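You operate a simulated robot arm through the tools that you are given. There is no shell and no other tool.

The job below is to be done with a simulated robot arm. You get a single attempt, and the scene is never put back.

## Task
Run the pink ring off its threaded end and put it away.
Fine: pull the gauge drawer open first, run the ring off by hand, lay it in the drawer and shut the drawer. Pinch and drop nothing. Where these are worked on the way, their far stop is far enough and under half their travel is too little: gauge drawer.
Where things are to end (x, y in the base frame): pink ring within 60 mm of [300, -310].

The check looks at the end state, three seconds after you hand in, the way a careful person would. Anything else that was tipped, shoved, dropped, spilled or broken makes it a failure.

## Robot
A 7-joint arm with a two-finger parallel gripper, fixed in place. Base frame: the origin is on the floor under the middle of its stand, x ahead of it, y to its left, z up; the work surface is at about z = 850. Lengths are in mm, angles in rad, forces in N, time in s.
With the tool pointing down near the work surface it reaches from about 100 to 640 mm from the base axis. Its first joint turns from -1.152 to 1.152 rad. Payload 1.57 kg.
The TCP is the grasp point between the finger pads, 30 mm short of the fingertips. In the tool frame z runs along the fingers and y along their closing line. The gripper opens to 80 mm. The fingers are 17 mm wide and 12 mm thick; the gripper's body (40 by 82 mm) begins 80 mm behind the TCP.
Orientation is told as [roll, pitch, yaw] about the base's x, y, z axes, in that order, counted from this pose: with the fingers straight down and closing along the base's y, the tool's x points along the base's -x, its y along +y and its z along -z.

## Interface
- The arm moves only by the tool send_rows. Its argument "rows" is a list of rows, each a list of 7 numbers: the closure, from 0 (fully open) to 1 (shut), then the shift along the tool's x, y, z in mm, then the turn, a rotation vector about the tool's x, y, z in degrees. In form: [[hand, x, y, z, wx, wy, wz], ...]. A call has 1 to 20 rows; each row shifts and turns the commanded pose from where the row before left it, along the tool's axes as they then stand. Each row takes 0.2 s and may step no farther than 50 mm and 0.15 rad from the row before; otherwise, or with a gripper value out of range, the whole call is refused. Where a pose cannot be reached the arm comes as near as it can. A force on the tool above 40 N (or 10 N above the force at the start of the call, whichever is more), or a blocked arm, ends the call early, and 0.2 s more pass. The fingers move at their own pace (about 72 mm/s each) and stop on an object; they squeeze with about 39 N. The grip force told is the motor's: it shows also when the fingers shut on nothing. Time passes only in rows, and 0.2 s behind the last, so rows that do not move let the fingers close. The reply holds the time, the measured pose of the TCP, the force on the tool along the base axes, the opening and the grip force, in the units named above and with some noise, with the torque about the TCP (base axes, N m) and any sound that the robot's microphone picked up.
- Cameras (640 x 400 px; columns grow to the right, rows downward): "scene" is fixed at [48.3, 421.8, 1423.7]; the picture's right is [-0.91, -0.41, 0.00], its down [-0.24, 0.54, -0.81] and it looks along [0.33, -0.73, -0.59] (base axes); focal length 348 px, centre (320, 200). "wrist" rides on the gripper at [72, -7, -122] in the tool frame; the picture's right is [0.09, 1.00, 0.00], its down [-0.84, 0.08, -0.54] and it looks along [-0.54, 0.05, 0.84] (tool axes); focal length 238 px, centre (320, 200). There is no depth. A picture from a camera that has moved, and an enlarged one, comes with that camera's place and axes in the base frame and with its lens. The place of the scene camera against the robot may be out by one fixed shift of up to 18 mm in any direction.
- snapshot(camera): a new picture of that camera. No time passes.
- close_up(camera, box): a new picture of the part [left, top, right, bottom] of that camera's present view, enlarged. No time passes.
- hand_in(): hands the job in; it is judged then, once.

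Nothing tells you positions but the pictures and the camera data. Unless the task says otherwise, let go and move clear before handing in.

The tools are called as name(argument=value, ...) on one line, values as JSON. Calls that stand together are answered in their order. send_rows: Moves the arm, as the interface text tells. Its arguments: {"type":"object","properties":{"rows":{"type":"array"}},"required":["rows"]} The other tools are called the same way: snapshot (camera) takes a picture; close_up (camera, box) takes an enlarged picture of a part of a camera's view; hand_in () hands the job in.

At the start:

```text
time: 0.0
eef_pos: [372.0, -165.7, 1133.4]
tcp_rot: [0.0, -0.001, -0.001]
contact_force: [-0.1, -0.4, 0.3]
ft_torque: [0.02, 0.01, 0.03]
gripper_width: 80.0
finger_force: 0.0
```

scene: 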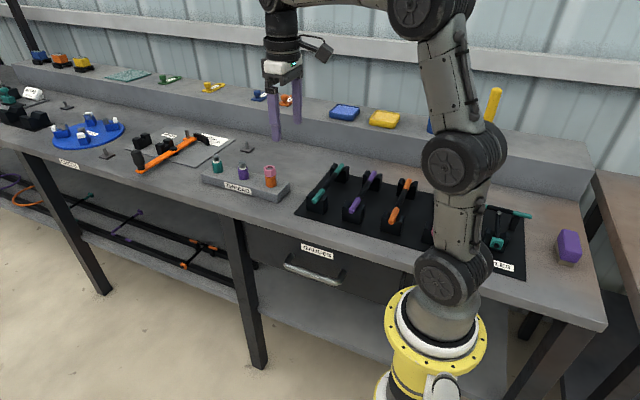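
wrist: 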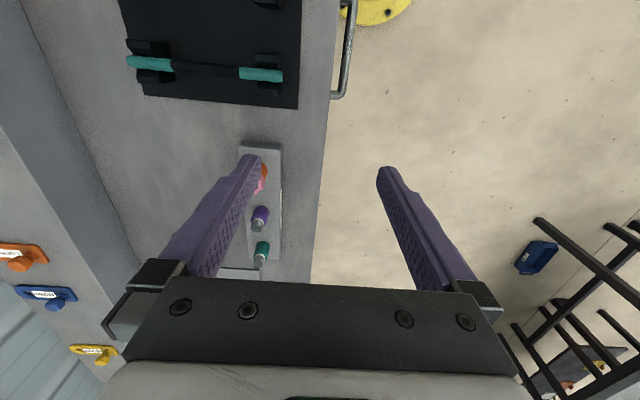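

I see a bench to the robot's right with a small rack holding three capped studs; the pink ring appears to be on the orange one at the rack's right end. A "GAUGES" drawer is below the bench edge, and I'll look closer before moving.

close_up(camera="scene", box=[190, 140, 310, 215])

close_up(camera="scene", box=[230, 210, 430, 335])

close_up(camera="wrist", box=[200, 120, 360, 280])

close_up(camera="wrist", box=[100, 0, 420, 200])

```text
5.33 times, centred on (250, 178) of scene
camera zoom: at [48.3, 421.8, 1423.7], right [-0.91, -0.41, 0.0], down [-0.24, 0.54, -0.81], along [0.33, -0.73, -0.59], focal length 1855 px, centre (693, 320)
```

zoom: 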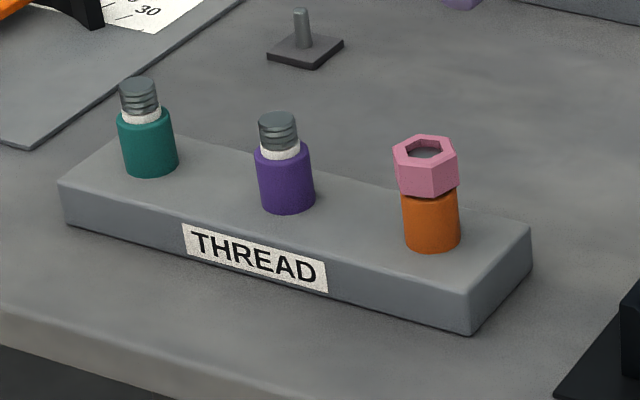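

```text
3.20 times, centred on (330, 272) of scene
camera zoom: at [48.3, 421.8, 1423.7], right [-0.91, -0.41, 0.0], down [-0.24, 0.54, -0.81], along [0.33, -0.73, -0.59], focal length 1113 px, centre (288, -32)
```

zoom: 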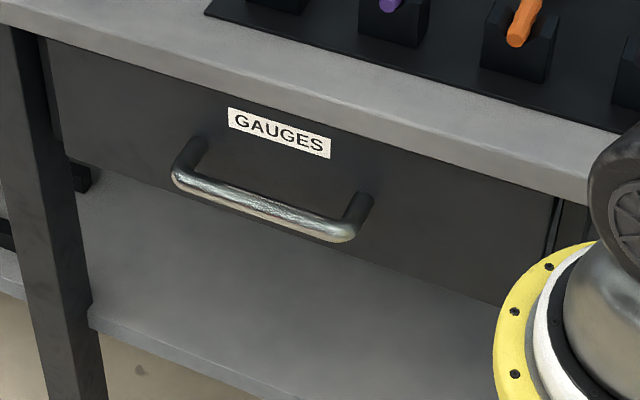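

```text
2.50 times, centred on (280, 200) of wrist
camera zoom: at [299.9, -172.0, 1255.8], right [-0.09, 1.0, 0.0], down [0.84, 0.08, 0.54], along [0.54, 0.05, -0.84], focal length 596 px, centre (420, 200)
```

zoom: 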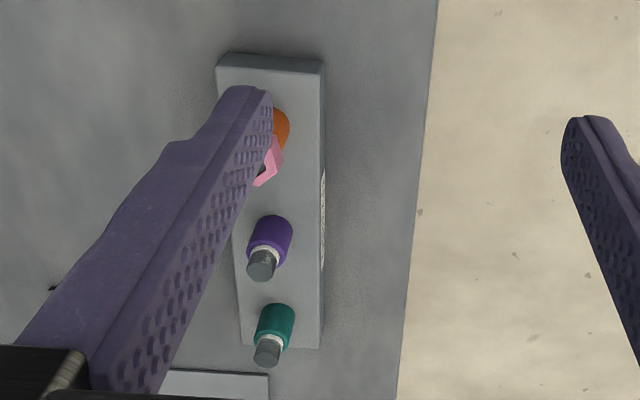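

```text
2.00 times, centred on (260, 100) of wrist
camera zoom: at [299.9, -172.0, 1255.8], right [-0.09, 1.0, 0.0], down [0.84, 0.08, 0.54], along [0.54, 0.05, -0.84], focal length 477 px, centre (440, 400)
```

zoom: 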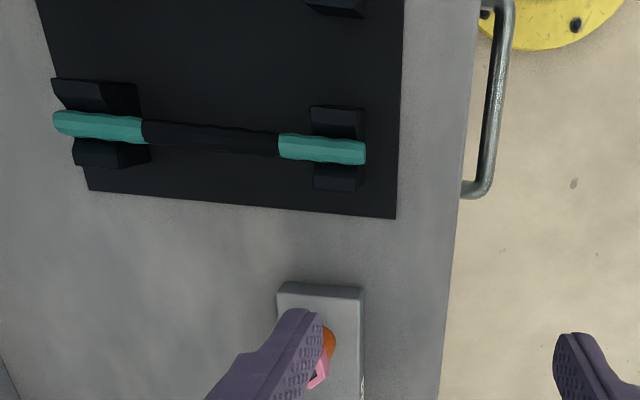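

The pink item is a hex ring on the orange threaded stud near (500, -255). The drawer handle is a bar along x, near (310, -120, 745), just in front of the bench edge. I'll move out in front of the bench and tilt the tool towards the handle for a better look.

send_rows(rows=[[0, 7.75, 23.25, 25, 0, 0, 0], [0, 7.75, 23.25, 25, 0, 0, 0], [0, 7.75, 23.25, 25, 0, 0, 0], [0, 7.75, 23.25, 25, 0, 0, 0], [0, 7.75, 23.25, 25, 0, 0, 0], [0, 7.75, 23.25, 25, 0, 0, 0], [0, 7.75, 23.25, 25, 0, 0, 0], [0, 7.75, 23.25, 25, 0, 0, 0], [0, 0, 0, 0, 7.5, 0, 0], [0, 0, 0, 0, 7.5, 0, 0], [0, 0, 0, 0, 7.5, 0, 0], [0, 0, 0, 0, 7.5, 0, 0], [0, 0, 0, 0, 7.5, 0, 0], [0, 0, 0, 0, 7.5, 0, 0]])

snapshot(camera="wrist")

snapshot(camera="scene")

```text
time: 3.0
eef_pos: [310.7, 20.1, 933.5]
tcp_rot: [-0.788, -0.001, -0.002]
contact_force: [-0.3, 0.0, -0.3]
ft_torque: [-0.01, 0.0, 0.0]
gripper_width: 79.9
finger_force: 0.1
```

```text
taken
camera wrist: at [237.4, 102.0, 1024.8], right [-0.09, 0.7, -0.71], down [0.84, 0.44, 0.33], along [0.54, -0.56, -0.63], focal length 238 px, centre (320, 200)
```

wrist: 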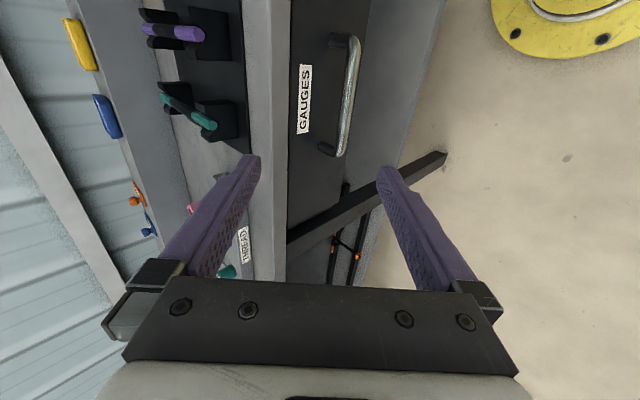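

```text
taken
```

scene: 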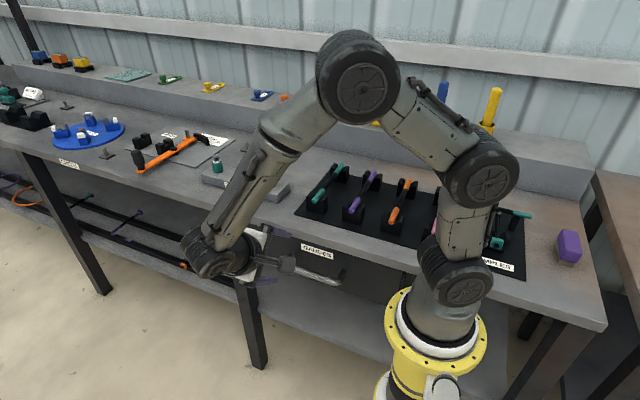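

The handle is in view. I'll enlarge it for better localisation.

close_up(camera="wrist", box=[240, 10, 420, 190])

close_up(camera="wrist", box=[150, 150, 310, 300])

```text
2.22 times, centred on (330, 100) of wrist
camera zoom: at [237.4, 102.0, 1024.8], right [-0.09, 0.7, -0.71], down [0.84, 0.44, 0.33], along [0.54, -0.56, -0.63], focal length 530 px, centre (298, 422)
```

zoom: 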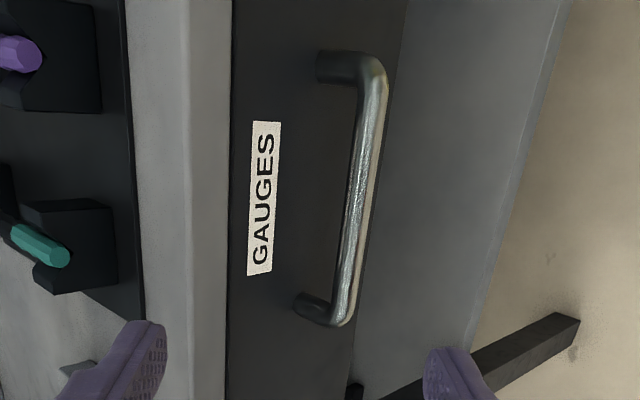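

```text
2.67 times, centred on (230, 225) of wrist
camera zoom: at [237.4, 102.0, 1024.8], right [-0.09, 0.7, -0.71], down [0.84, 0.44, 0.33], along [0.54, -0.56, -0.63], focal length 636 px, centre (560, 133)
```

zoom: 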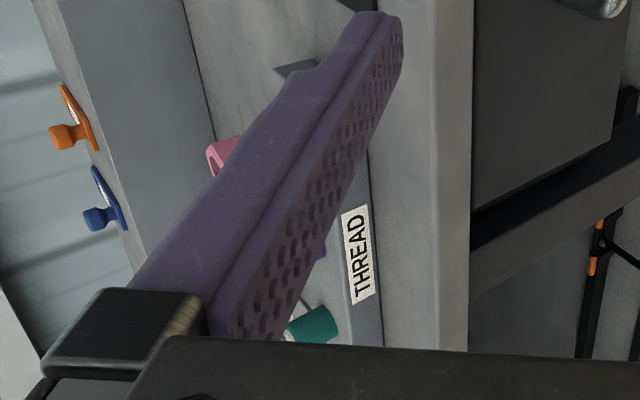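

The handle bar runs from about x=230 to 372 at y≈-121, z≈742, and the drawer face is at y≈-166. I'll approach along the tilted tool axis with the fingers half open, stop short and check.

send_rows(rows=[[0.5, 2.4, 9.1, 40, 0, 0, 0], [0.5, 2.4, 9.1, 40, 0, 0, 0], [0.5, 2.4, 9.1, 40, 0, 0, 0], [0.5, 2.4, 9.1, 40, 0, 0, 0], [0.5, 0, 0, 0, 0, 0, 0]])

snapshot(camera="wrist")

snapshot(camera="scene")

```text
time: 4.2
eef_pos: [301.6, -67.2, 794.6]
tcp_rot: [-0.786, 0.0, -0.001]
contact_force: [-0.2, -0.4, -0.3]
ft_torque: [0.0, 0.0, -0.06]
gripper_width: 39.9
finger_force: 0.1
```

```text
taken
camera wrist: at [228.7, 14.4, 885.8], right [-0.09, 0.7, -0.7], down [0.84, 0.44, 0.33], along [0.54, -0.56, -0.63], focal length 238 px, centre (320, 200)
```

wrist: 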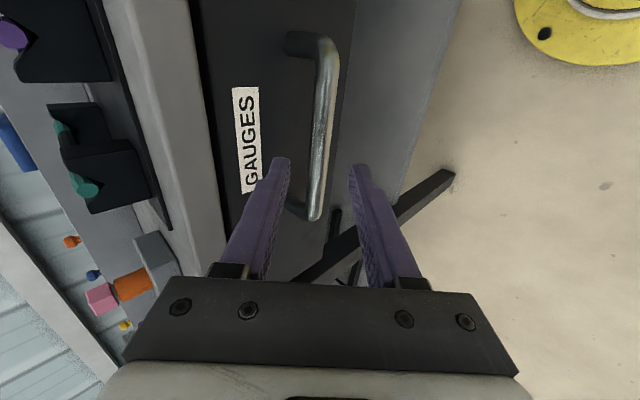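

```text
taken
```

scene: 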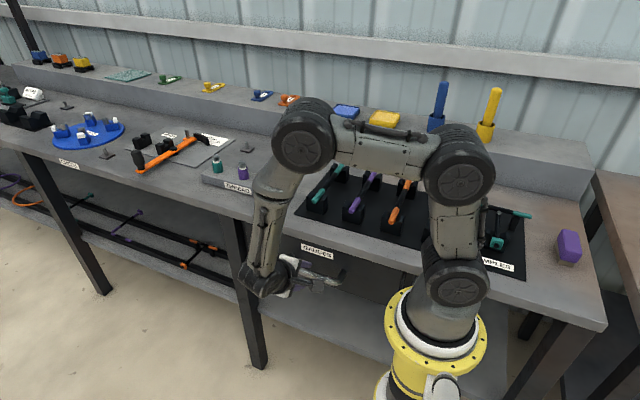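

The bar lies between the fingertips' lines. I'll go in about 65 mm and close on it.

send_rows(rows=[[0.5, 0, -0.3, 22, 0, 0, 0], [0.5, 0, -0.3, 22, 0, 0, 0], [0.5, 0, -0.2, 21, 0, 0, 0], [0.5, 0, 0, 0, 0, 0, 0]])

snapshot(camera="wrist")

```text
time: 5.2
eef_pos: [299.1, -113.1, 749.3]
tcp_rot: [-0.785, 0.002, 0.0]
contact_force: [1.3, -0.5, -0.8]
ft_torque: [0.01, -0.02, 0.01]
gripper_width: 40.1
finger_force: 0.0
```

```text
taken
camera wrist: at [226.6, -32.1, 840.6], right [-0.09, 0.7, -0.7], down [0.84, 0.44, 0.33], along [0.54, -0.56, -0.63], focal length 238 px, centre (320, 200)
```

wrist: 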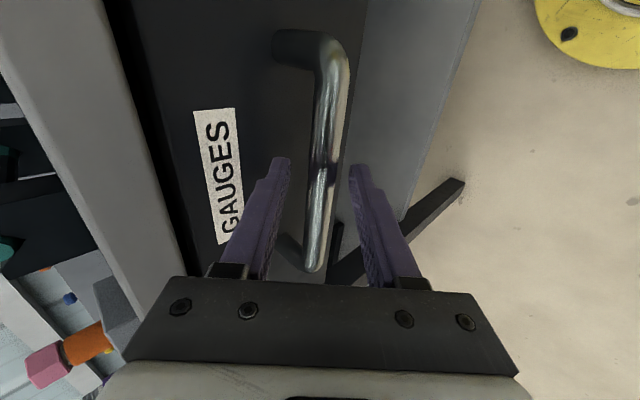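

The bar sits between the fingers with no contact. Now I'll close on it.

send_rows(rows=[[1, 0, 0, 0, 0, 0, 0], [1, 0, 0, 0, 0, 0, 0], [1, 0, 0, 0, 0, 0, 0]])

close_up(camera="wrist", box=[200, 60, 440, 300])

```text
time: 6.0
eef_pos: [299.8, -114.3, 748.7]
tcp_rot: [-0.784, -0.001, 0.001]
contact_force: [2.2, 0.1, -8.1]
ft_torque: [0.05, 0.01, 0.27]
gripper_width: 17.7
finger_force: 33.4
```

```text
1.67 times, centred on (320, 180) of wrist
camera zoom: at [226.6, -31.9, 840.6], right [-0.09, 0.7, -0.7], down [0.84, 0.44, 0.33], along [0.54, -0.56, -0.63], focal length 397 px, centre (320, 233)
```

zoom: 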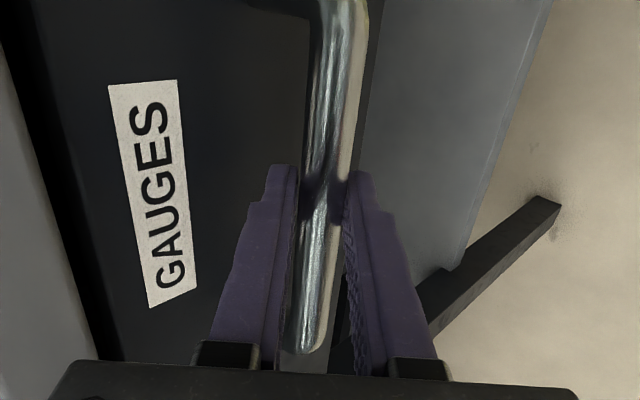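

The handle is gripped, 17.7 mm wide. I'll pull along base +y gently.

send_rows(rows=[[1, 0, 3.53, -3.53, 0, 0, 0], [1, 0, 3.53, -3.53, 0, 0, 0], [1, 0, 5.3, -5.3, 0, 0, 0], [1, 0, 5.3, -5.3, 0, 0, 0], [1, 0, 7.07, -7.07, 0, 0, 0], [1, 0, 7.07, -7.07, 0, 0, 0]])

snapshot(camera="wrist")

snapshot(camera="scene")

```text
time: 7.4
eef_pos: [297.7, -70.0, 749.7]
tcp_rot: [-0.784, 0.002, -0.002]
contact_force: [-4.2, -0.9, -9.8]
ft_torque: [0.11, 0.49, -0.21]
gripper_width: 17.8
finger_force: 32.0
```

```text
taken
camera wrist: at [226.9, 12.6, 840.6], right [-0.09, 0.7, -0.7], down [0.84, 0.44, 0.33], along [0.54, -0.56, -0.63], focal length 238 px, centre (320, 200)
```

wrist: 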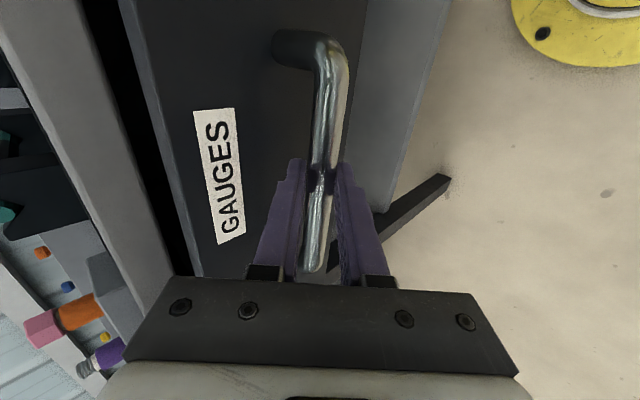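

```text
taken
```

scene: 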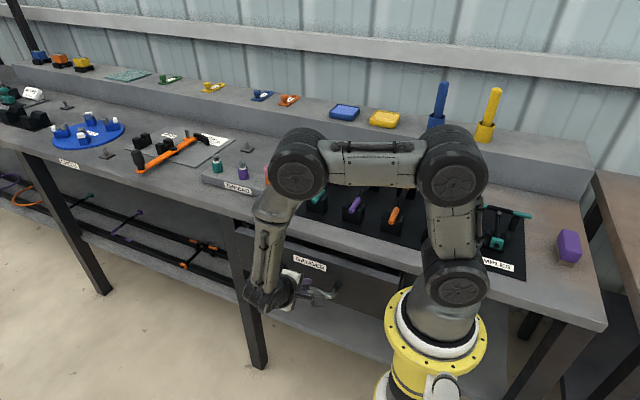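

The drawer is following, open about 44 mm. I'll continue pulling in steps and watch the force for the stop.

send_rows(rows=[[1, 0, 7.07, -7.07, 0, 0, 0], [1, 0, 7.07, -7.07, 0, 0, 0], [1, 0, 7.07, -7.07, 0, 0, 0], [1, 0, 7.07, -7.07, 0, 0, 0], [1, 0, 7.07, -7.07, 0, 0, 0], [1, 0, 7.07, -7.07, 0, 0, 0], [1, 0, 7.07, -7.07, 0, 0, 0], [1, 0, 7.07, -7.07, 0, 0, 0]])

snapshot(camera="wrist")

snapshot(camera="scene")

```text
time: 9.2
eef_pos: [299.8, 11.1, 749.4]
tcp_rot: [-0.788, 0.004, -0.002]
contact_force: [-20.2, -1.7, 2.9]
ft_torque: [0.0, 0.4, -0.22]
gripper_width: 17.8
finger_force: 32.4
```

```text
taken
camera wrist: at [227.1, 92.7, 840.6], right [-0.09, 0.7, -0.7], down [0.84, 0.44, 0.33], along [0.54, -0.56, -0.63], focal length 238 px, centre (320, 200)
```

wrist: 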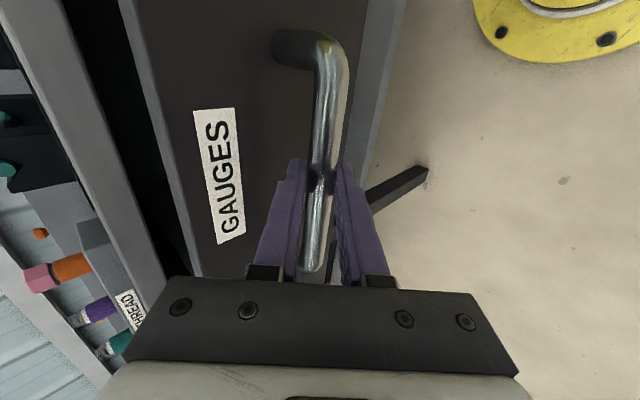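

```text
taken
```

scene: 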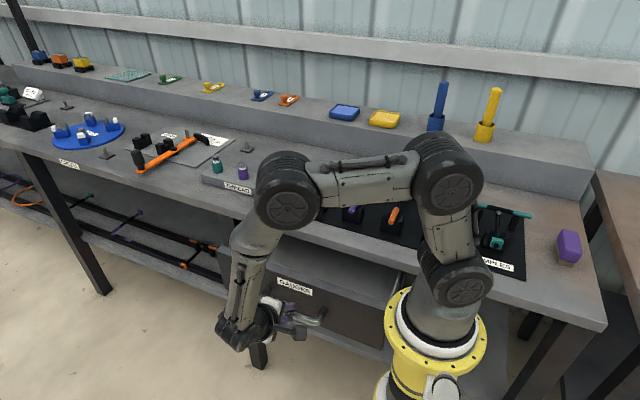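

Open about 125 mm, with some sideways load on the bar. I'll pause to read the static force.

send_rows(rows=[[1, 0, 0, 0, 0, 0, 0]])

```text
time: 9.6
eef_pos: [299.1, 9.9, 749.9]
tcp_rot: [-0.786, 0.004, -0.001]
contact_force: [-21.9, 0.9, -0.7]
ft_torque: [-0.08, 0.14, 0.11]
gripper_width: 17.7
finger_force: 32.5
```

send_rows(rows=[[1, 1, 0, 0, 0, 0, 0], [1, 0, 0, 0, 0, 0, 0]])

```text
time: 10.2
eef_pos: [299.3, 11.2, 749.1]
tcp_rot: [-0.786, 0.001, 0.0]
contact_force: [-15.6, -0.4, -0.3]
ft_torque: [0.01, 0.79, -0.48]
gripper_width: 17.7
finger_force: 32.7
```

send_rows(rows=[[1, 2.2, 0, 0, 0, 0, 0], [1, 0, 7.07, -7.07, 0, 0, 0], [1, 0, 7.07, -7.07, 0, 0, 0], [1, 0, 7.07, -7.07, 0, 0, 0], [1, 0, 7.07, -7.07, 0, 0, 0], [1, 0, 0, 0, 0, 0, 0]])

```text
time: 11.6
eef_pos: [299.1, 52.0, 748.7]
tcp_rot: [-0.781, -0.003, 0.004]
contact_force: [12.2, 0.1, -14.5]
ft_torque: [0.1, -0.42, 0.71]
gripper_width: 17.6
finger_force: 32.7
```

send_rows(rows=[[1, -1.5, 1.2, 1.2, 0, 0, 0], [1, 0, 7.07, -7.07, 0, 0, 0], [1, 0, 7.07, -7.07, 0, 0, 0], [1, 0, 7.07, -7.07, 0, 0, 0], [1, 0, 0, 0, 0, 0, 0]])

snapshot(camera="scene")

snapshot(camera="wrist")

```text
time: 12.8
eef_pos: [299.5, 81.5, 748.8]
tcp_rot: [-0.79, -0.002, 0.001]
contact_force: [9.4, 0.8, 31.5]
ft_torque: [-0.4, 0.28, 0.08]
gripper_width: 17.5
finger_force: 32.4
```

```text
taken
```

scene: 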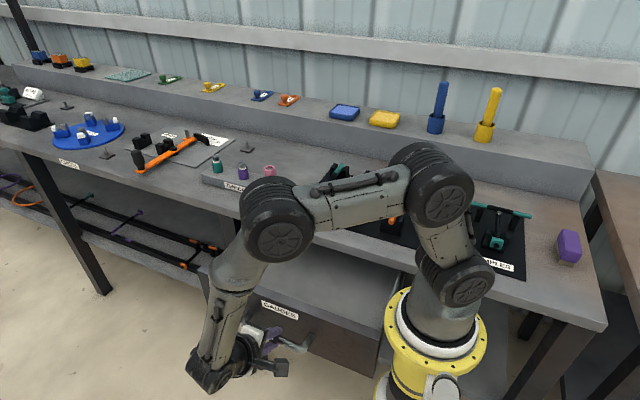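

```text
taken
camera wrist: at [226.4, 163.3, 840.0], right [-0.09, 0.7, -0.71], down [0.84, 0.44, 0.33], along [0.54, -0.56, -0.63], focal length 238 px, centre (320, 200)
```

wrist: 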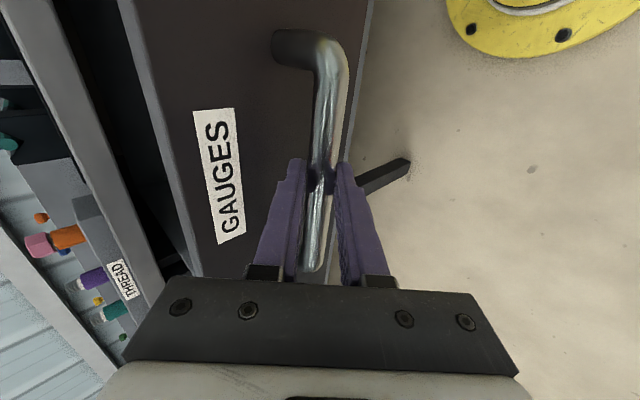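

Open about 195 mm now. I'll ease the vertical load and keep pulling for the stop in small steps.

send_rows(rows=[[1, -0.8, -0.7, -0.7, 0, 0, 0], [1, 0, 0, 0, 0, 0, 0]])

```text
time: 13.4
eef_pos: [299.4, 81.4, 748.4]
tcp_rot: [-0.791, 0.001, 0.0]
contact_force: [4.0, 0.9, 26.5]
ft_torque: [-0.28, -0.37, 0.73]
gripper_width: 17.7
finger_force: 32.6
```

send_rows(rows=[[1, -0.5, -2.8, -2.8, 0, 0, 0], [1, 0, 0, 0, 0, 0, 0]])

```text
time: 14.0
eef_pos: [299.1, 82.4, 750.8]
tcp_rot: [-0.777, 0.001, -0.001]
contact_force: [17.2, -0.6, -37.5]
ft_torque: [0.26, 0.0, 0.04]
gripper_width: 17.6
finger_force: 32.9
```

send_rows(rows=[[1, -1, 1.4, 1.4, 0, 0, 0], [1, 0, 0, 0, 0, 0, 0]])

```text
time: 14.6
eef_pos: [298.9, 81.5, 749.1]
tcp_rot: [-0.784, 0.004, 0.001]
contact_force: [-0.4, 0.8, -27.1]
ft_torque: [0.25, -0.36, 0.64]
gripper_width: 17.8
finger_force: 32.5
```

send_rows(rows=[[1, 0, 0.7, 0.7, 0, 0, 0], [1, 0, 0, 0, 0, 0, 0]])

```text
time: 15.2
eef_pos: [299.7, 80.9, 749.1]
tcp_rot: [-0.787, 0.004, -0.003]
contact_force: [-8.2, 0.8, -18.6]
ft_torque: [0.24, 0.29, 0.04]
gripper_width: 17.8
finger_force: 32.2
```

send_rows(rows=[[1, 0.5, 1.1, 1.1, 0, 0, 0], [1, 0, 5, -5, 0, 0, 0], [1, 0, 5, -5, 0, 0, 0], [1, 0, 5, -5, 0, 0, 0], [1, 0, 0, 0, 0, 0, 0]])

```text
time: 16.4
eef_pos: [300.2, 102.1, 749.5]
tcp_rot: [-0.788, 0.001, -0.002]
contact_force: [-25.3, 0.0, 17.9]
ft_torque: [-0.14, 0.23, 0.11]
gripper_width: 17.7
finger_force: 32.4
```

send_rows(rows=[[1, 2.5, -1.1, -1.1, 0, 0, 0], [1, 0, 5, -5, 0, 0, 0], [1, 0, 5, -5, 0, 0, 0], [1, 0, 5, -5, 0, 0, 0], [1, 0, 0, 0, 0, 0, 0]])

snapshot(camera="scene")

```text
time: 17.6
eef_pos: [299.2, 125.2, 748.9]
tcp_rot: [-0.78, -0.001, 0.004]
contact_force: [8.7, 0.5, -20.1]
ft_torque: [0.2, 0.07, 0.12]
gripper_width: 17.8
finger_force: 31.9
```

```text
taken
```

scene: 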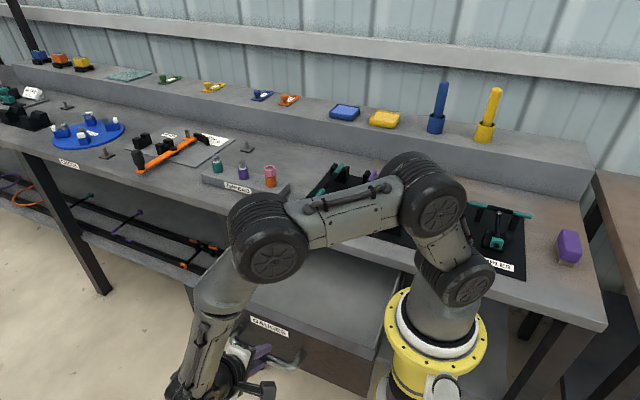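

send_rows(rows=[[1, -1, 1.1, 1.1, 0, 0, 0], [1, 0, 5, -5, 0, 0, 0], [1, 0, 5, -5, 0, 0, 0], [1, 0, 5, -5, 0, 0, 0], [1, 0, 0, 0, 0, 0, 0]])

```text
time: 18.8
eef_pos: [299.6, 144.1, 749.9]
tcp_rot: [-0.786, -0.002, 0.0]
contact_force: [3.1, -1.0, 18.6]
ft_torque: [-0.25, 0.67, -0.31]
gripper_width: 17.9
finger_force: 32.0
```

send_rows(rows=[[1, 0, -1, -1, 0, 0, 0], [1, 0, 4, -4, 0, 0, 0], [1, 0, 4, -4, 0, 0, 0], [1, 0, 4, -4, 0, 0, 0], [1, 0, 0, 0, 0, 0, 0]])

snapshot(camera="wrist")

snapshot(camera="scene")

```text
time: 20.0
eef_pos: [298.8, 163.1, 749.0]
tcp_rot: [-0.784, 0.001, 0.001]
contact_force: [1.1, -0.1, 13.2]
ft_torque: [-0.14, -0.16, 0.51]
gripper_width: 17.6
finger_force: 32.8
```

```text
taken
camera wrist: at [226.7, 244.7, 840.5], right [-0.09, 0.7, -0.7], down [0.84, 0.44, 0.33], along [0.54, -0.56, -0.63], focal length 238 px, centre (320, 200)
```

wrist: 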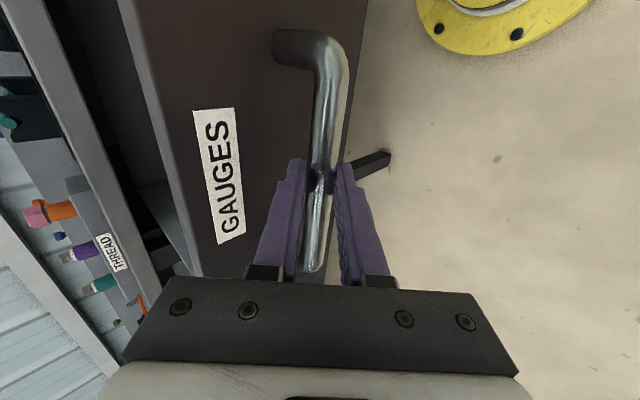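

```text
taken
```

scene: 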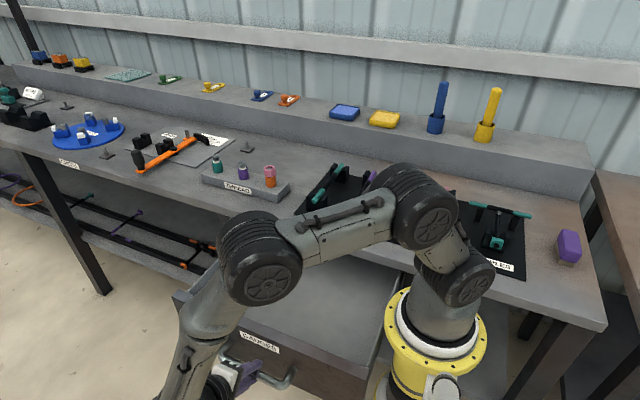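

The drawer is open about 277 mm. I'll release the handle, back off along the tool axis, then rise and stand the tool upright again.

send_rows(rows=[[0.5, 0, 0, 0, 0, 0, 0], [0.5, 0, 0, 0, 0, 0, 0], [0.5, 0, 0, -15, 0, 0, 0], [0.5, 0, 0, -20, 0, 0, 0], [0.5, 0, 0, -25, 0, 0, 0], [0.5, 0, -14, -14, 0, 0, 0], [0.5, 0, -20, -20, 0, 0, 0], [0.5, 0, -25, -25, 0, 0, 0], [0.5, 0, -25, -25, 0, 0, 0], [0.5, 0, -25, -25, 0, 0, 0]])

snapshot(camera="wrist")

snapshot(camera="scene")

```text
time: 22.2
eef_pos: [299.2, 204.4, 947.9]
tcp_rot: [-0.785, 0.001, 0.001]
contact_force: [-0.2, -0.1, -0.4]
ft_torque: [0.01, -0.03, -0.02]
gripper_width: 39.8
finger_force: 0.0
```

```text
taken
camera wrist: at [227.0, 285.8, 1037.9], right [-0.09, 0.7, -0.7], down [0.84, 0.44, 0.33], along [0.54, -0.56, -0.63], focal length 238 px, centre (320, 200)
```

wrist: 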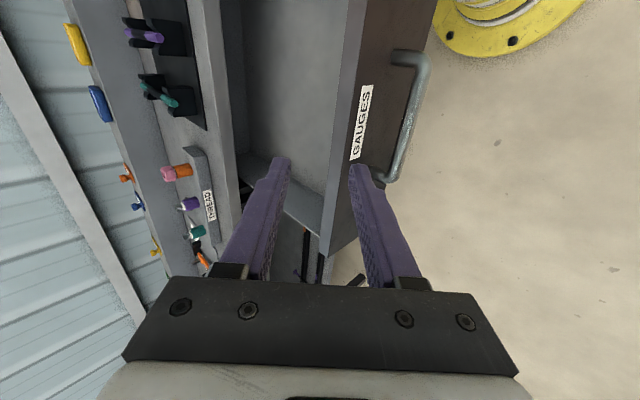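

```text
taken
```

scene: 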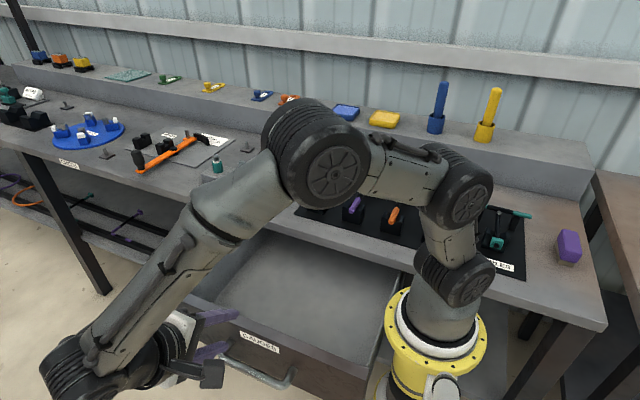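

close_up(camera="wrist", box=[140, 130, 260, 250])

close_up(camera="wrist", box=[200, 0, 440, 200])

```text
3.33 times, centred on (200, 190) of wrist
camera zoom: at [227.0, 285.8, 1037.9], right [-0.09, 0.7, -0.7], down [0.84, 0.44, 0.33], along [0.54, -0.56, -0.63], focal length 794 px, centre (720, 233)
```

zoom: 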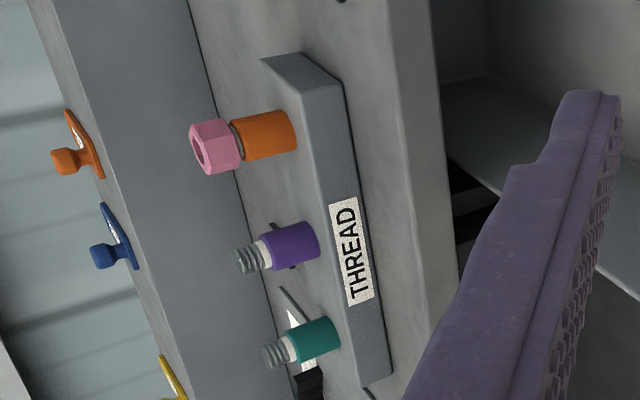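

```text
2.00 times, centred on (320, 100) of wrist
camera zoom: at [227.0, 285.8, 1037.9], right [-0.09, 0.7, -0.7], down [0.84, 0.44, 0.33], along [0.54, -0.56, -0.63], focal length 477 px, centre (320, 400)
```

zoom: 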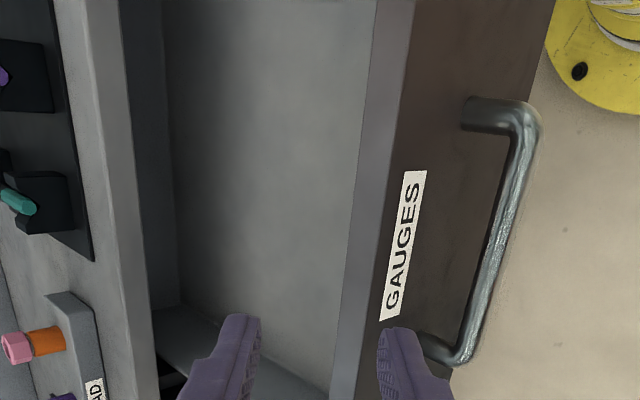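

The drawer is open and empty. I'll stand the tool upright, rise and traverse to above the ring, near (495, -257), with the gripper open.

send_rows(rows=[[0.5, 0, 0, 0, -7.5, 0, 0], [0.5, 0, 0, 0, -7.5, 0, 0], [0.5, 0, 0, 0, -7.5, 0, 0], [0.5, 0, 0, 0, -7.5, 0, 0], [0.5, 0, 0, 0, -7.5, 0, 0], [0.5, 0, 0, 0, -7.5, 0, 0], [0.3, 0, 0, -40, 0, 0, 0], [0.2, 0, 0, -40, 0, 0, 0], [0.2, 0, 0, -40, 0, 0, 0]])

send_rows(rows=[[0.2, -14, -38, 0, 0, 0, 0], [0.2, -14, -38, 0, 0, 0, 0], [0.2, -14, -38, 0, 0, 0, 0], [0.2, -14, -38, 0, 0, 0, 0], [0.2, -14, -38, 0, 0, 0, 0], [0.2, -14, -38, 0, 0, 0, 0], [0.2, -14, -38, 0, 0, 0, 0], [0.2, -14, -38, 0, 0, 0, 0], [0.2, -14, -38, 0, 0, 0, 0], [0.2, -14, -38, 0, 0, 0, 0], [0.2, -14, -38, 0, 0, 0, 0], [0.2, -14, -38, 0, 0, 0, 0], [0.2, 0, 0, 0, 0, 0, 0]])

snapshot(camera="wrist")

snapshot(camera="scene")

```text
time: 24.2
eef_pos: [300.3, 205.0, 1065.8]
tcp_rot: [0.001, -0.001, 0.0]
contact_force: [0.1, 0.4, -0.4]
ft_torque: [0.0, -0.01, -0.01]
gripper_width: 64.1
finger_force: 0.0
```

```text
time: 27.0
eef_pos: [467.9, -251.4, 1066.3]
tcp_rot: [-0.001, 0.0, 0.0]
contact_force: [-0.1, -0.1, 0.2]
ft_torque: [0.0, 0.03, 0.0]
gripper_width: 64.1
finger_force: 0.1
```

```text
taken
camera wrist: at [395.7, -258.3, 1188.9], right [-0.09, 1.0, 0.0], down [0.84, 0.08, 0.54], along [0.54, 0.05, -0.84], focal length 238 px, centre (320, 200)
```

wrist: 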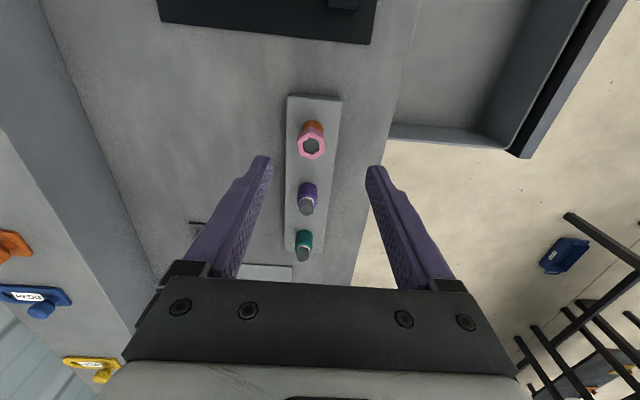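

```text
taken
```

scene: 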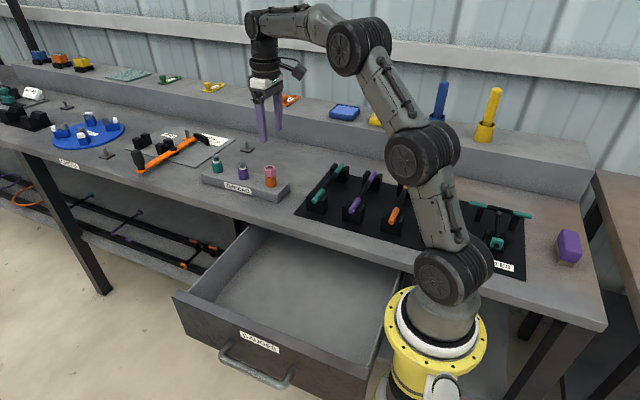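

close_up(camera="wrist", box=[260, 80, 360, 180])

close_up(camera="scene", box=[230, 150, 300, 200])

close_up(camera="wrist", box=[260, 160, 360, 260])

```text
4.00 times, centred on (310, 130) of wrist
camera zoom: at [395.7, -258.3, 1188.9], right [-0.09, 1.0, 0.0], down [0.84, 0.08, 0.54], along [0.54, 0.05, -0.84], focal length 953 px, centre (360, 480)
```

zoom: 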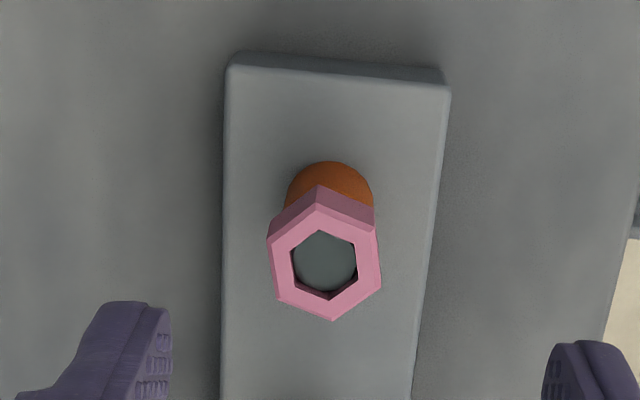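

```text
8.00 times, centred on (265, 175) of scene
camera zoom: at [48.3, 421.7, 1423.7], right [-0.91, -0.41, 0.0], down [-0.24, 0.54, -0.81], along [0.33, -0.73, -0.59], focal length 2782 px, centre (760, 400)
```

zoom: 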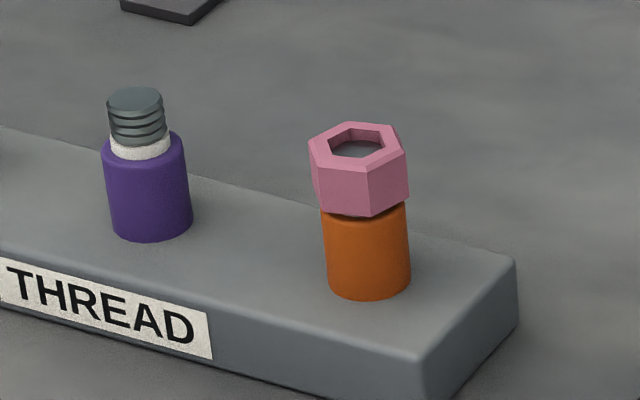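

```text
4.00 times, centred on (310, 210) of wrist
camera zoom: at [395.7, -258.3, 1188.9], right [-0.09, 1.0, 0.0], down [0.84, 0.08, 0.54], along [0.54, 0.05, -0.84], focal length 953 px, centre (360, 160)
```

zoom: 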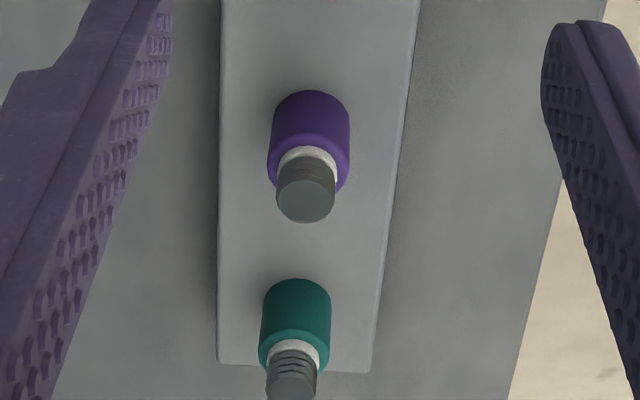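

The ring is a hex nut with its top centre at about (489.5, -259.5, 933), roughly 30 mm across flats. Its flats are about 11° CCW from the fingers' closing line. Before gripping, I'll test the free-air wrist rotation range in both directions.

send_rows(rows=[[0.2, 0, 0, 0, 0, 0, 8.5], [0.2, 0, 0, 0, 0, 0, 8.5], [0.2, 0, 0, 0, 0, 0, 8.5], [0.2, 0, 0, 0, 0, 0, 8.5], [0.2, 0, 0, 0, 0, 0, 8.5], [0.2, 0, 0, 0, 0, 0, 8.5], [0.2, 0, 0, 0, 0, 0, 8.5], [0.2, 0, 0, 0, 0, 0, 8.5], [0.2, 0, 0, 0, 0, 0, 8.5], [0.2, 0, 0, 0, 0, 0, 8.5], [0.2, 0, 0, 0, 0, 0, 8.5], [0.2, 0, 0, 0, 0, 0, 8.5], [0.2, 0, 0, 0, 0, 0, 8.5], [0.2, 0, 0, 0, 0, 0, 8.5], [0.2, 0, 0, 0, 0, 0, 8.5], [0.2, 0, 0, 0, 0, 0, 8.5], [0.2, 0, 0, 0, 0, 0, 0]])

snapshot(camera="scene")

```text
time: 30.6
eef_pos: [466.6, -251.5, 1065.9]
tcp_rot: [0.0, 0.0, -2.374]
contact_force: [0.2, 0.7, 0.7]
ft_torque: [0.03, -0.01, -0.05]
gripper_width: 64.0
finger_force: 0.1
```

```text
taken
```

scene: 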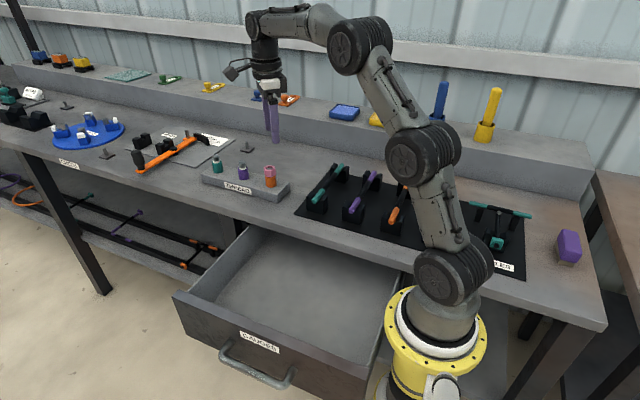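

send_rows(rows=[[0.2, 0, 0, 0, 0, 0, 8], [0.2, 0, 0, 0, 0, 0, 8], [0.2, 0, 0, 0, 0, 0, 8], [0.2, 0, 0, 0, 0, 0, 8], [0.2, 0, 0, 0, 0, 0, 0]])

```text
time: 31.8
eef_pos: [466.1, -253.1, 1066.9]
tcp_rot: [0.0, -0.001, -2.934]
contact_force: [-0.8, 0.3, -0.8]
ft_torque: [-0.01, 0.0, -0.03]
gripper_width: 64.1
finger_force: 0.0
```

send_rows(rows=[[0.2, 0, 0, 0, 0, 0, -8.4], [0.2, 0, 0, 0, 0, 0, -8.4], [0.2, 0, 0, 0, 0, 0, -8.4], [0.2, 0, 0, 0, 0, 0, -8.4], [0.2, 0, 0, 0, 0, 0, -8.4], [0.2, 0, 0, 0, 0, 0, -8.4], [0.2, 0, 0, 0, 0, 0, -8.4], [0.2, 0, 0, 0, 0, 0, -8.4], [0.2, 0, 0, 0, 0, 0, -8.4], [0.2, 0, 0, 0, 0, 0, -8.4], [0.2, 0, 0, 0, 0, 0, -8.4], [0.2, 0, 0, 0, 0, 0, -8.4], [0.2, 0, 0, 0, 0, 0, -8.4], [0.2, 0, 0, 0, 0, 0, -8.4], [0.2, 0, 0, 0, 0, 0, -8.4], [0.2, 0, 0, 0, 0, 0, -8.4], [0.2, 0, 0, 0, 0, 0, -8.4], [0.2, 0, 0, 0, 0, 0, -8.4], [0.2, 0, 0, 0, 0, 0, -8.4], [0.2, 0, 0, 0, 0, 0, -8.4]])

send_rows(rows=[[0.2, 0, 0, 0, 0, 0, -8.4], [0.2, 0, 0, 0, 0, 0, -8.4], [0.2, 0, 0, 0, 0, 0, -8.4], [0.2, 0, 0, 0, 0, 0, -8.4], [0.2, 0, 0, 0, 0, 0, -8.4], [0.2, 0, 0, 0, 0, 0, -8.4], [0.2, 0, 0, 0, 0, 0, -8.4], [0.2, 0, 0, 0, 0, 0, -8.4], [0.2, 0, 0, 0, 0, 0, -8.4], [0.2, 0, 0, 0, 0, 0, -8.4], [0.2, 0, 0, 0, 0, 0, -8.4], [0.2, 0, 0, 0, 0, 0, -8.4], [0.2, 0, 0, 0, 0, 0, -8.4], [0.2, 0, 0, 0, 0, 0, -8.4], [0.2, 0, 0, 0, 0, 0, -8.4], [0.2, 0, 0, 0, 0, 0, -8.4], [0.2, 0, 0, 0, 0, 0, -8.4], [0.2, 0, 0, 0, 0, 0, 0]])

```text
time: 36.0
eef_pos: [467.1, -250.6, 1065.8]
tcp_rot: [0.0, 0.0, 0.004]
contact_force: [-0.2, 0.3, -0.4]
ft_torque: [0.02, -0.01, 0.02]
gripper_width: 64.0
finger_force: 0.1
```

```text
time: 39.8
eef_pos: [467.7, -252.2, 1065.6]
tcp_rot: [0.0, 0.0, 2.493]
contact_force: [0.1, 0.5, -0.3]
ft_torque: [-0.02, 0.01, 0.0]
gripper_width: 63.9
finger_force: 0.1
```

The wrist turns at least from -168° to +143°, so I can do large unscrewing strokes. I'll turn to the hex-aligned yaw of +11°, centre over the ring and look.

send_rows(rows=[[0.2, 0, 0, 0, 0, 0, 8.24], [0.2, 0, 0, 0, 0, 0, 8.24], [0.2, 0, 0, 0, 0, 0, 8.24], [0.2, 0, 0, 0, 0, 0, 8.24], [0.2, 0, 0, 0, 0, 0, 8.24], [0.2, 0, 0, 0, 0, 0, 8.24], [0.2, 0, 0, 0, 0, 0, 8.24], [0.2, 0, 0, 0, 0, 0, 8.24], [0.2, 0, 0, 0, 0, 0, 8.24], [0.2, 0, 0, 0, 0, 0, 8.24], [0.2, 0, 0, 0, 0, 0, 8.24], [0.2, 0, 0, 0, 0, 0, 8.24], [0.2, 0, 0, 0, 0, 0, 8.24], [0.2, 0, 0, 0, 0, 0, 8.24], [0.2, 0, 0, 0, 0, 0, 8.24], [0.2, 0, 0, 0, 0, 0, 8.24], [0.2, -20.1, -11.8, 20, 0, 0, 0], [0.2, 0, 0, 40, 0, 0, 0], [0.2, 0, 0, 0, 0, 0, 0]])

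snapshot(camera="wrist")

close_up(camera="wrist", box=[260, 80, 380, 200])

```text
time: 43.8
eef_pos: [487.9, -259.0, 1004.9]
tcp_rot: [0.001, 0.001, 0.191]
contact_force: [0.1, 0.1, 0.3]
ft_torque: [0.01, 0.03, 0.04]
gripper_width: 63.9
finger_force: 0.1
```

```text
taken
camera wrist: at [418.2, -278.6, 1128.1], right [-0.28, 0.96, 0.0], down [0.81, 0.23, 0.54], along [0.52, 0.15, -0.84], focal length 238 px, centre (320, 200)
```

wrist: 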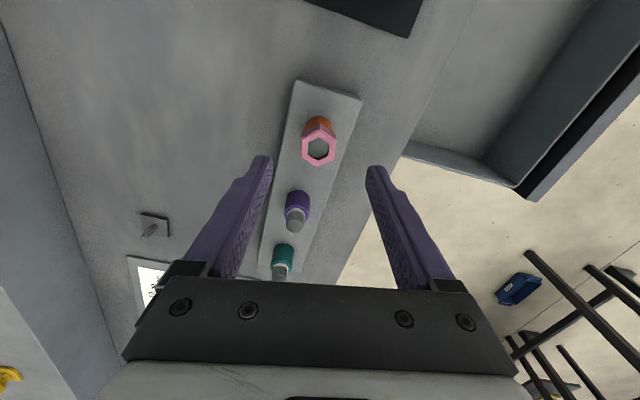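

```text
3.33 times, centred on (320, 140) of wrist
camera zoom: at [418.2, -278.6, 1128.1], right [-0.28, 0.96, 0.0], down [0.81, 0.23, 0.54], along [0.52, 0.15, -0.84], focal length 794 px, centre (320, 400)
```

zoom: 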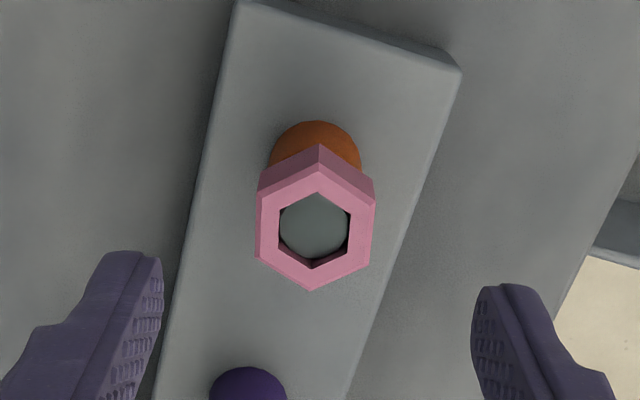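

The ring is centred under the gripper at (489, -259.5) and the flats line up with the fingers. I'll descend to the grip height of TCP z≈928, which puts the fingertips at about 898, above the rack.

send_rows(rows=[[0.3, -0.9, -0.7, 20, 0, 0, 0], [0.3, 0, 0, 20, 0, 0, 0], [0.3, 0, 0, 20, 0, 0, 0], [0.3, 0, 0, 17, 0, 0, 0], [0.3, 0, 0, 0, 0, 0, 0]])

snapshot(camera="wrist")

close_up(camera="scene", box=[220, 110, 330, 210])

```text
time: 45.0
eef_pos: [488.7, -259.2, 928.3]
tcp_rot: [0.0, 0.001, 0.191]
contact_force: [0.6, -0.8, 0.0]
ft_torque: [0.03, 0.04, 0.03]
gripper_width: 56.2
finger_force: 0.0
```

```text
taken
camera wrist: at [418.4, -279.5, 1051.1], right [-0.28, 0.96, 0.0], down [0.81, 0.24, 0.54], along [0.52, 0.15, -0.84], focal length 238 px, centre (320, 200)
```

wrist: 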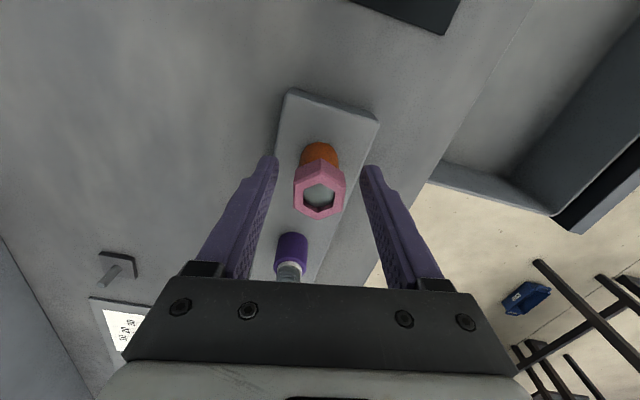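

```text
4.00 times, centred on (275, 160) of scene
camera zoom: at [48.3, 421.8, 1423.7], right [-0.91, -0.41, 0.0], down [-0.24, 0.54, -0.81], along [0.33, -0.73, -0.59], focal length 1391 px, centre (500, 360)
```

zoom: 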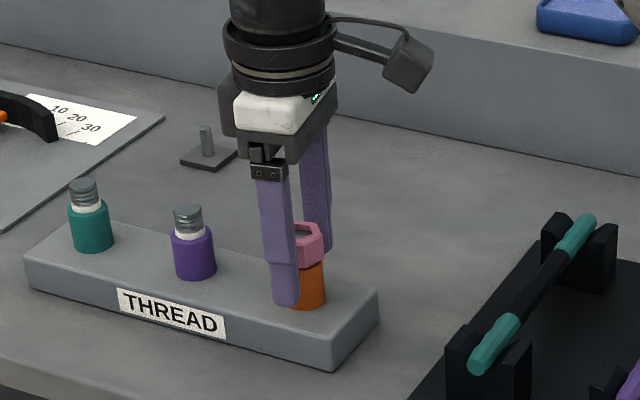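

The fingers straddle the ring symmetrically. I'll close on it.

send_rows(rows=[[0.5, 0, 0, 0, 0, 0, 0], [1, 0, 0, 0, 0, 0, 0], [1, 0, 0, 0, 0, 0, 0], [1, 0, 0, 0, 0, 0, 0]])

close_up(camera="wrist", box=[240, 120, 400, 280])

```text
time: 46.0
eef_pos: [488.5, -260.3, 928.9]
tcp_rot: [0.0, 0.0, 0.191]
contact_force: [0.4, -4.9, -1.0]
ft_torque: [0.01, -0.01, 0.02]
gripper_width: 29.3
finger_force: 39.1
```

```text
2.50 times, centred on (320, 200) of wrist
camera zoom: at [418.3, -280.0, 1051.3], right [-0.28, 0.96, 0.0], down [0.81, 0.24, 0.54], along [0.52, 0.15, -0.84], focal length 596 px, centre (320, 200)
```

zoom: 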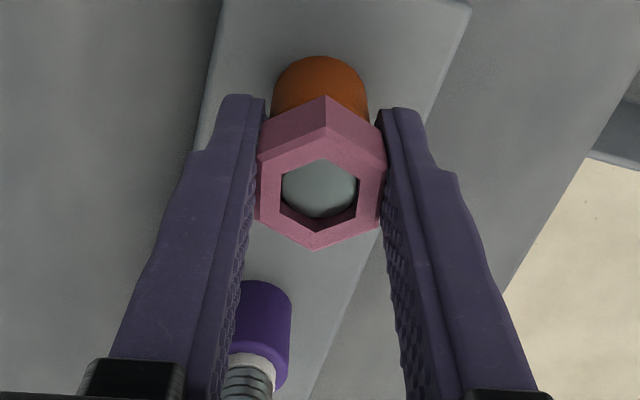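

Gripped at 29.3 mm, across the flats. I'll shift 0.7 mm to ease the side force, then turn 30° counter-clockwise and read the forces.

send_rows(rows=[[1, 0, -0.7, 0, 0, 0, 0], [1, 0, 0, 0, 0, 0, -5], [1, 0, 0, 0, 0, 0, -5], [1, 0, 0, 0, 0, 0, -5], [1, 0, 0, 0, 0, 0, -5], [1, 0, 0, 0, 0, 0, -5], [1, 0, 0, 0, 0, 0, -5], [1, 0, 0, 0, 0, 0, 0]])

close_up(camera="wrist", box=[240, 120, 400, 280])

```text
time: 47.8
eef_pos: [488.0, -260.9, 929.1]
tcp_rot: [0.0, 0.003, 0.715]
contact_force: [-20.6, -6.5, 10.7]
ft_torque: [-0.02, 0.18, 0.03]
gripper_width: 29.0
finger_force: 39.1
```

```text
2.50 times, centred on (320, 200) of wrist
camera zoom: at [438.4, -312.9, 1051.6], right [-0.72, 0.69, 0.0], down [0.58, 0.61, 0.54], along [0.37, 0.39, -0.84], focal length 596 px, centre (320, 200)
```

zoom: 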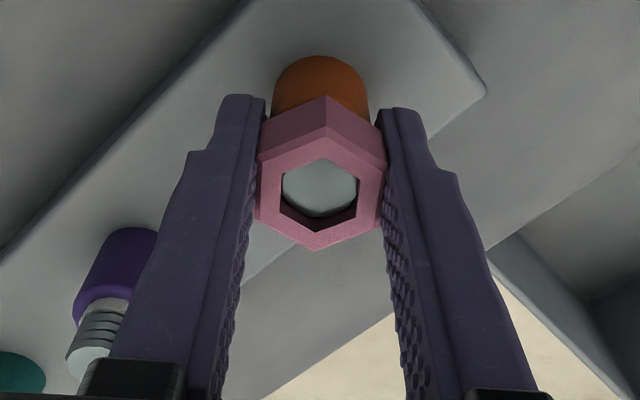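

The ring turned with the fingers and pushes up slightly, so counter-clockwise is off. I'll ease the side load and continue, lifting a little as I turn.

send_rows(rows=[[1, 1.0, 0.35, -0.6, 0, 0, 0], [1, 0, 0, 0, 0, 0, 0]])

```text
time: 48.4
eef_pos: [487.7, -261.8, 929.1]
tcp_rot: [-0.002, 0.0, 0.716]
contact_force: [-14.1, -7.4, 8.3]
ft_torque: [-0.04, 0.2, 0.05]
gripper_width: 29.2
finger_force: 38.5
```

send_rows(rows=[[1, 2.1, 0.5, -1.6, 0, 0, 0], [1, 0, 0, 0, 0, 0, 0]])

```text
time: 49.0
eef_pos: [488.2, -260.9, 929.4]
tcp_rot: [0.0, -0.003, 0.716]
contact_force: [6.9, -10.6, -11.7]
ft_torque: [-0.22, 0.1, 0.0]
gripper_width: 29.1
finger_force: 39.2
```

send_rows(rows=[[1, 0.15, -0.9, 0, 0, 0, 0], [1, 0, 0, 0, 0, 0, -6], [1, 0, 0, 0, 0, 0, -6], [1, 0, 0, 0, 0, 0, -6], [1, 0, 0, 0, 0, 0, -6], [1, 0, 0, 0, 0, 0, -6], [1, 0, 0, 0, 0, 0, 0]])

```text
time: 50.6
eef_pos: [489.1, -261.2, 930.1]
tcp_rot: [0.0, -0.003, 1.242]
contact_force: [20.9, 4.9, -26.1]
ft_torque: [-0.12, 0.05, 0.0]
gripper_width: 29.3
finger_force: 39.0
```

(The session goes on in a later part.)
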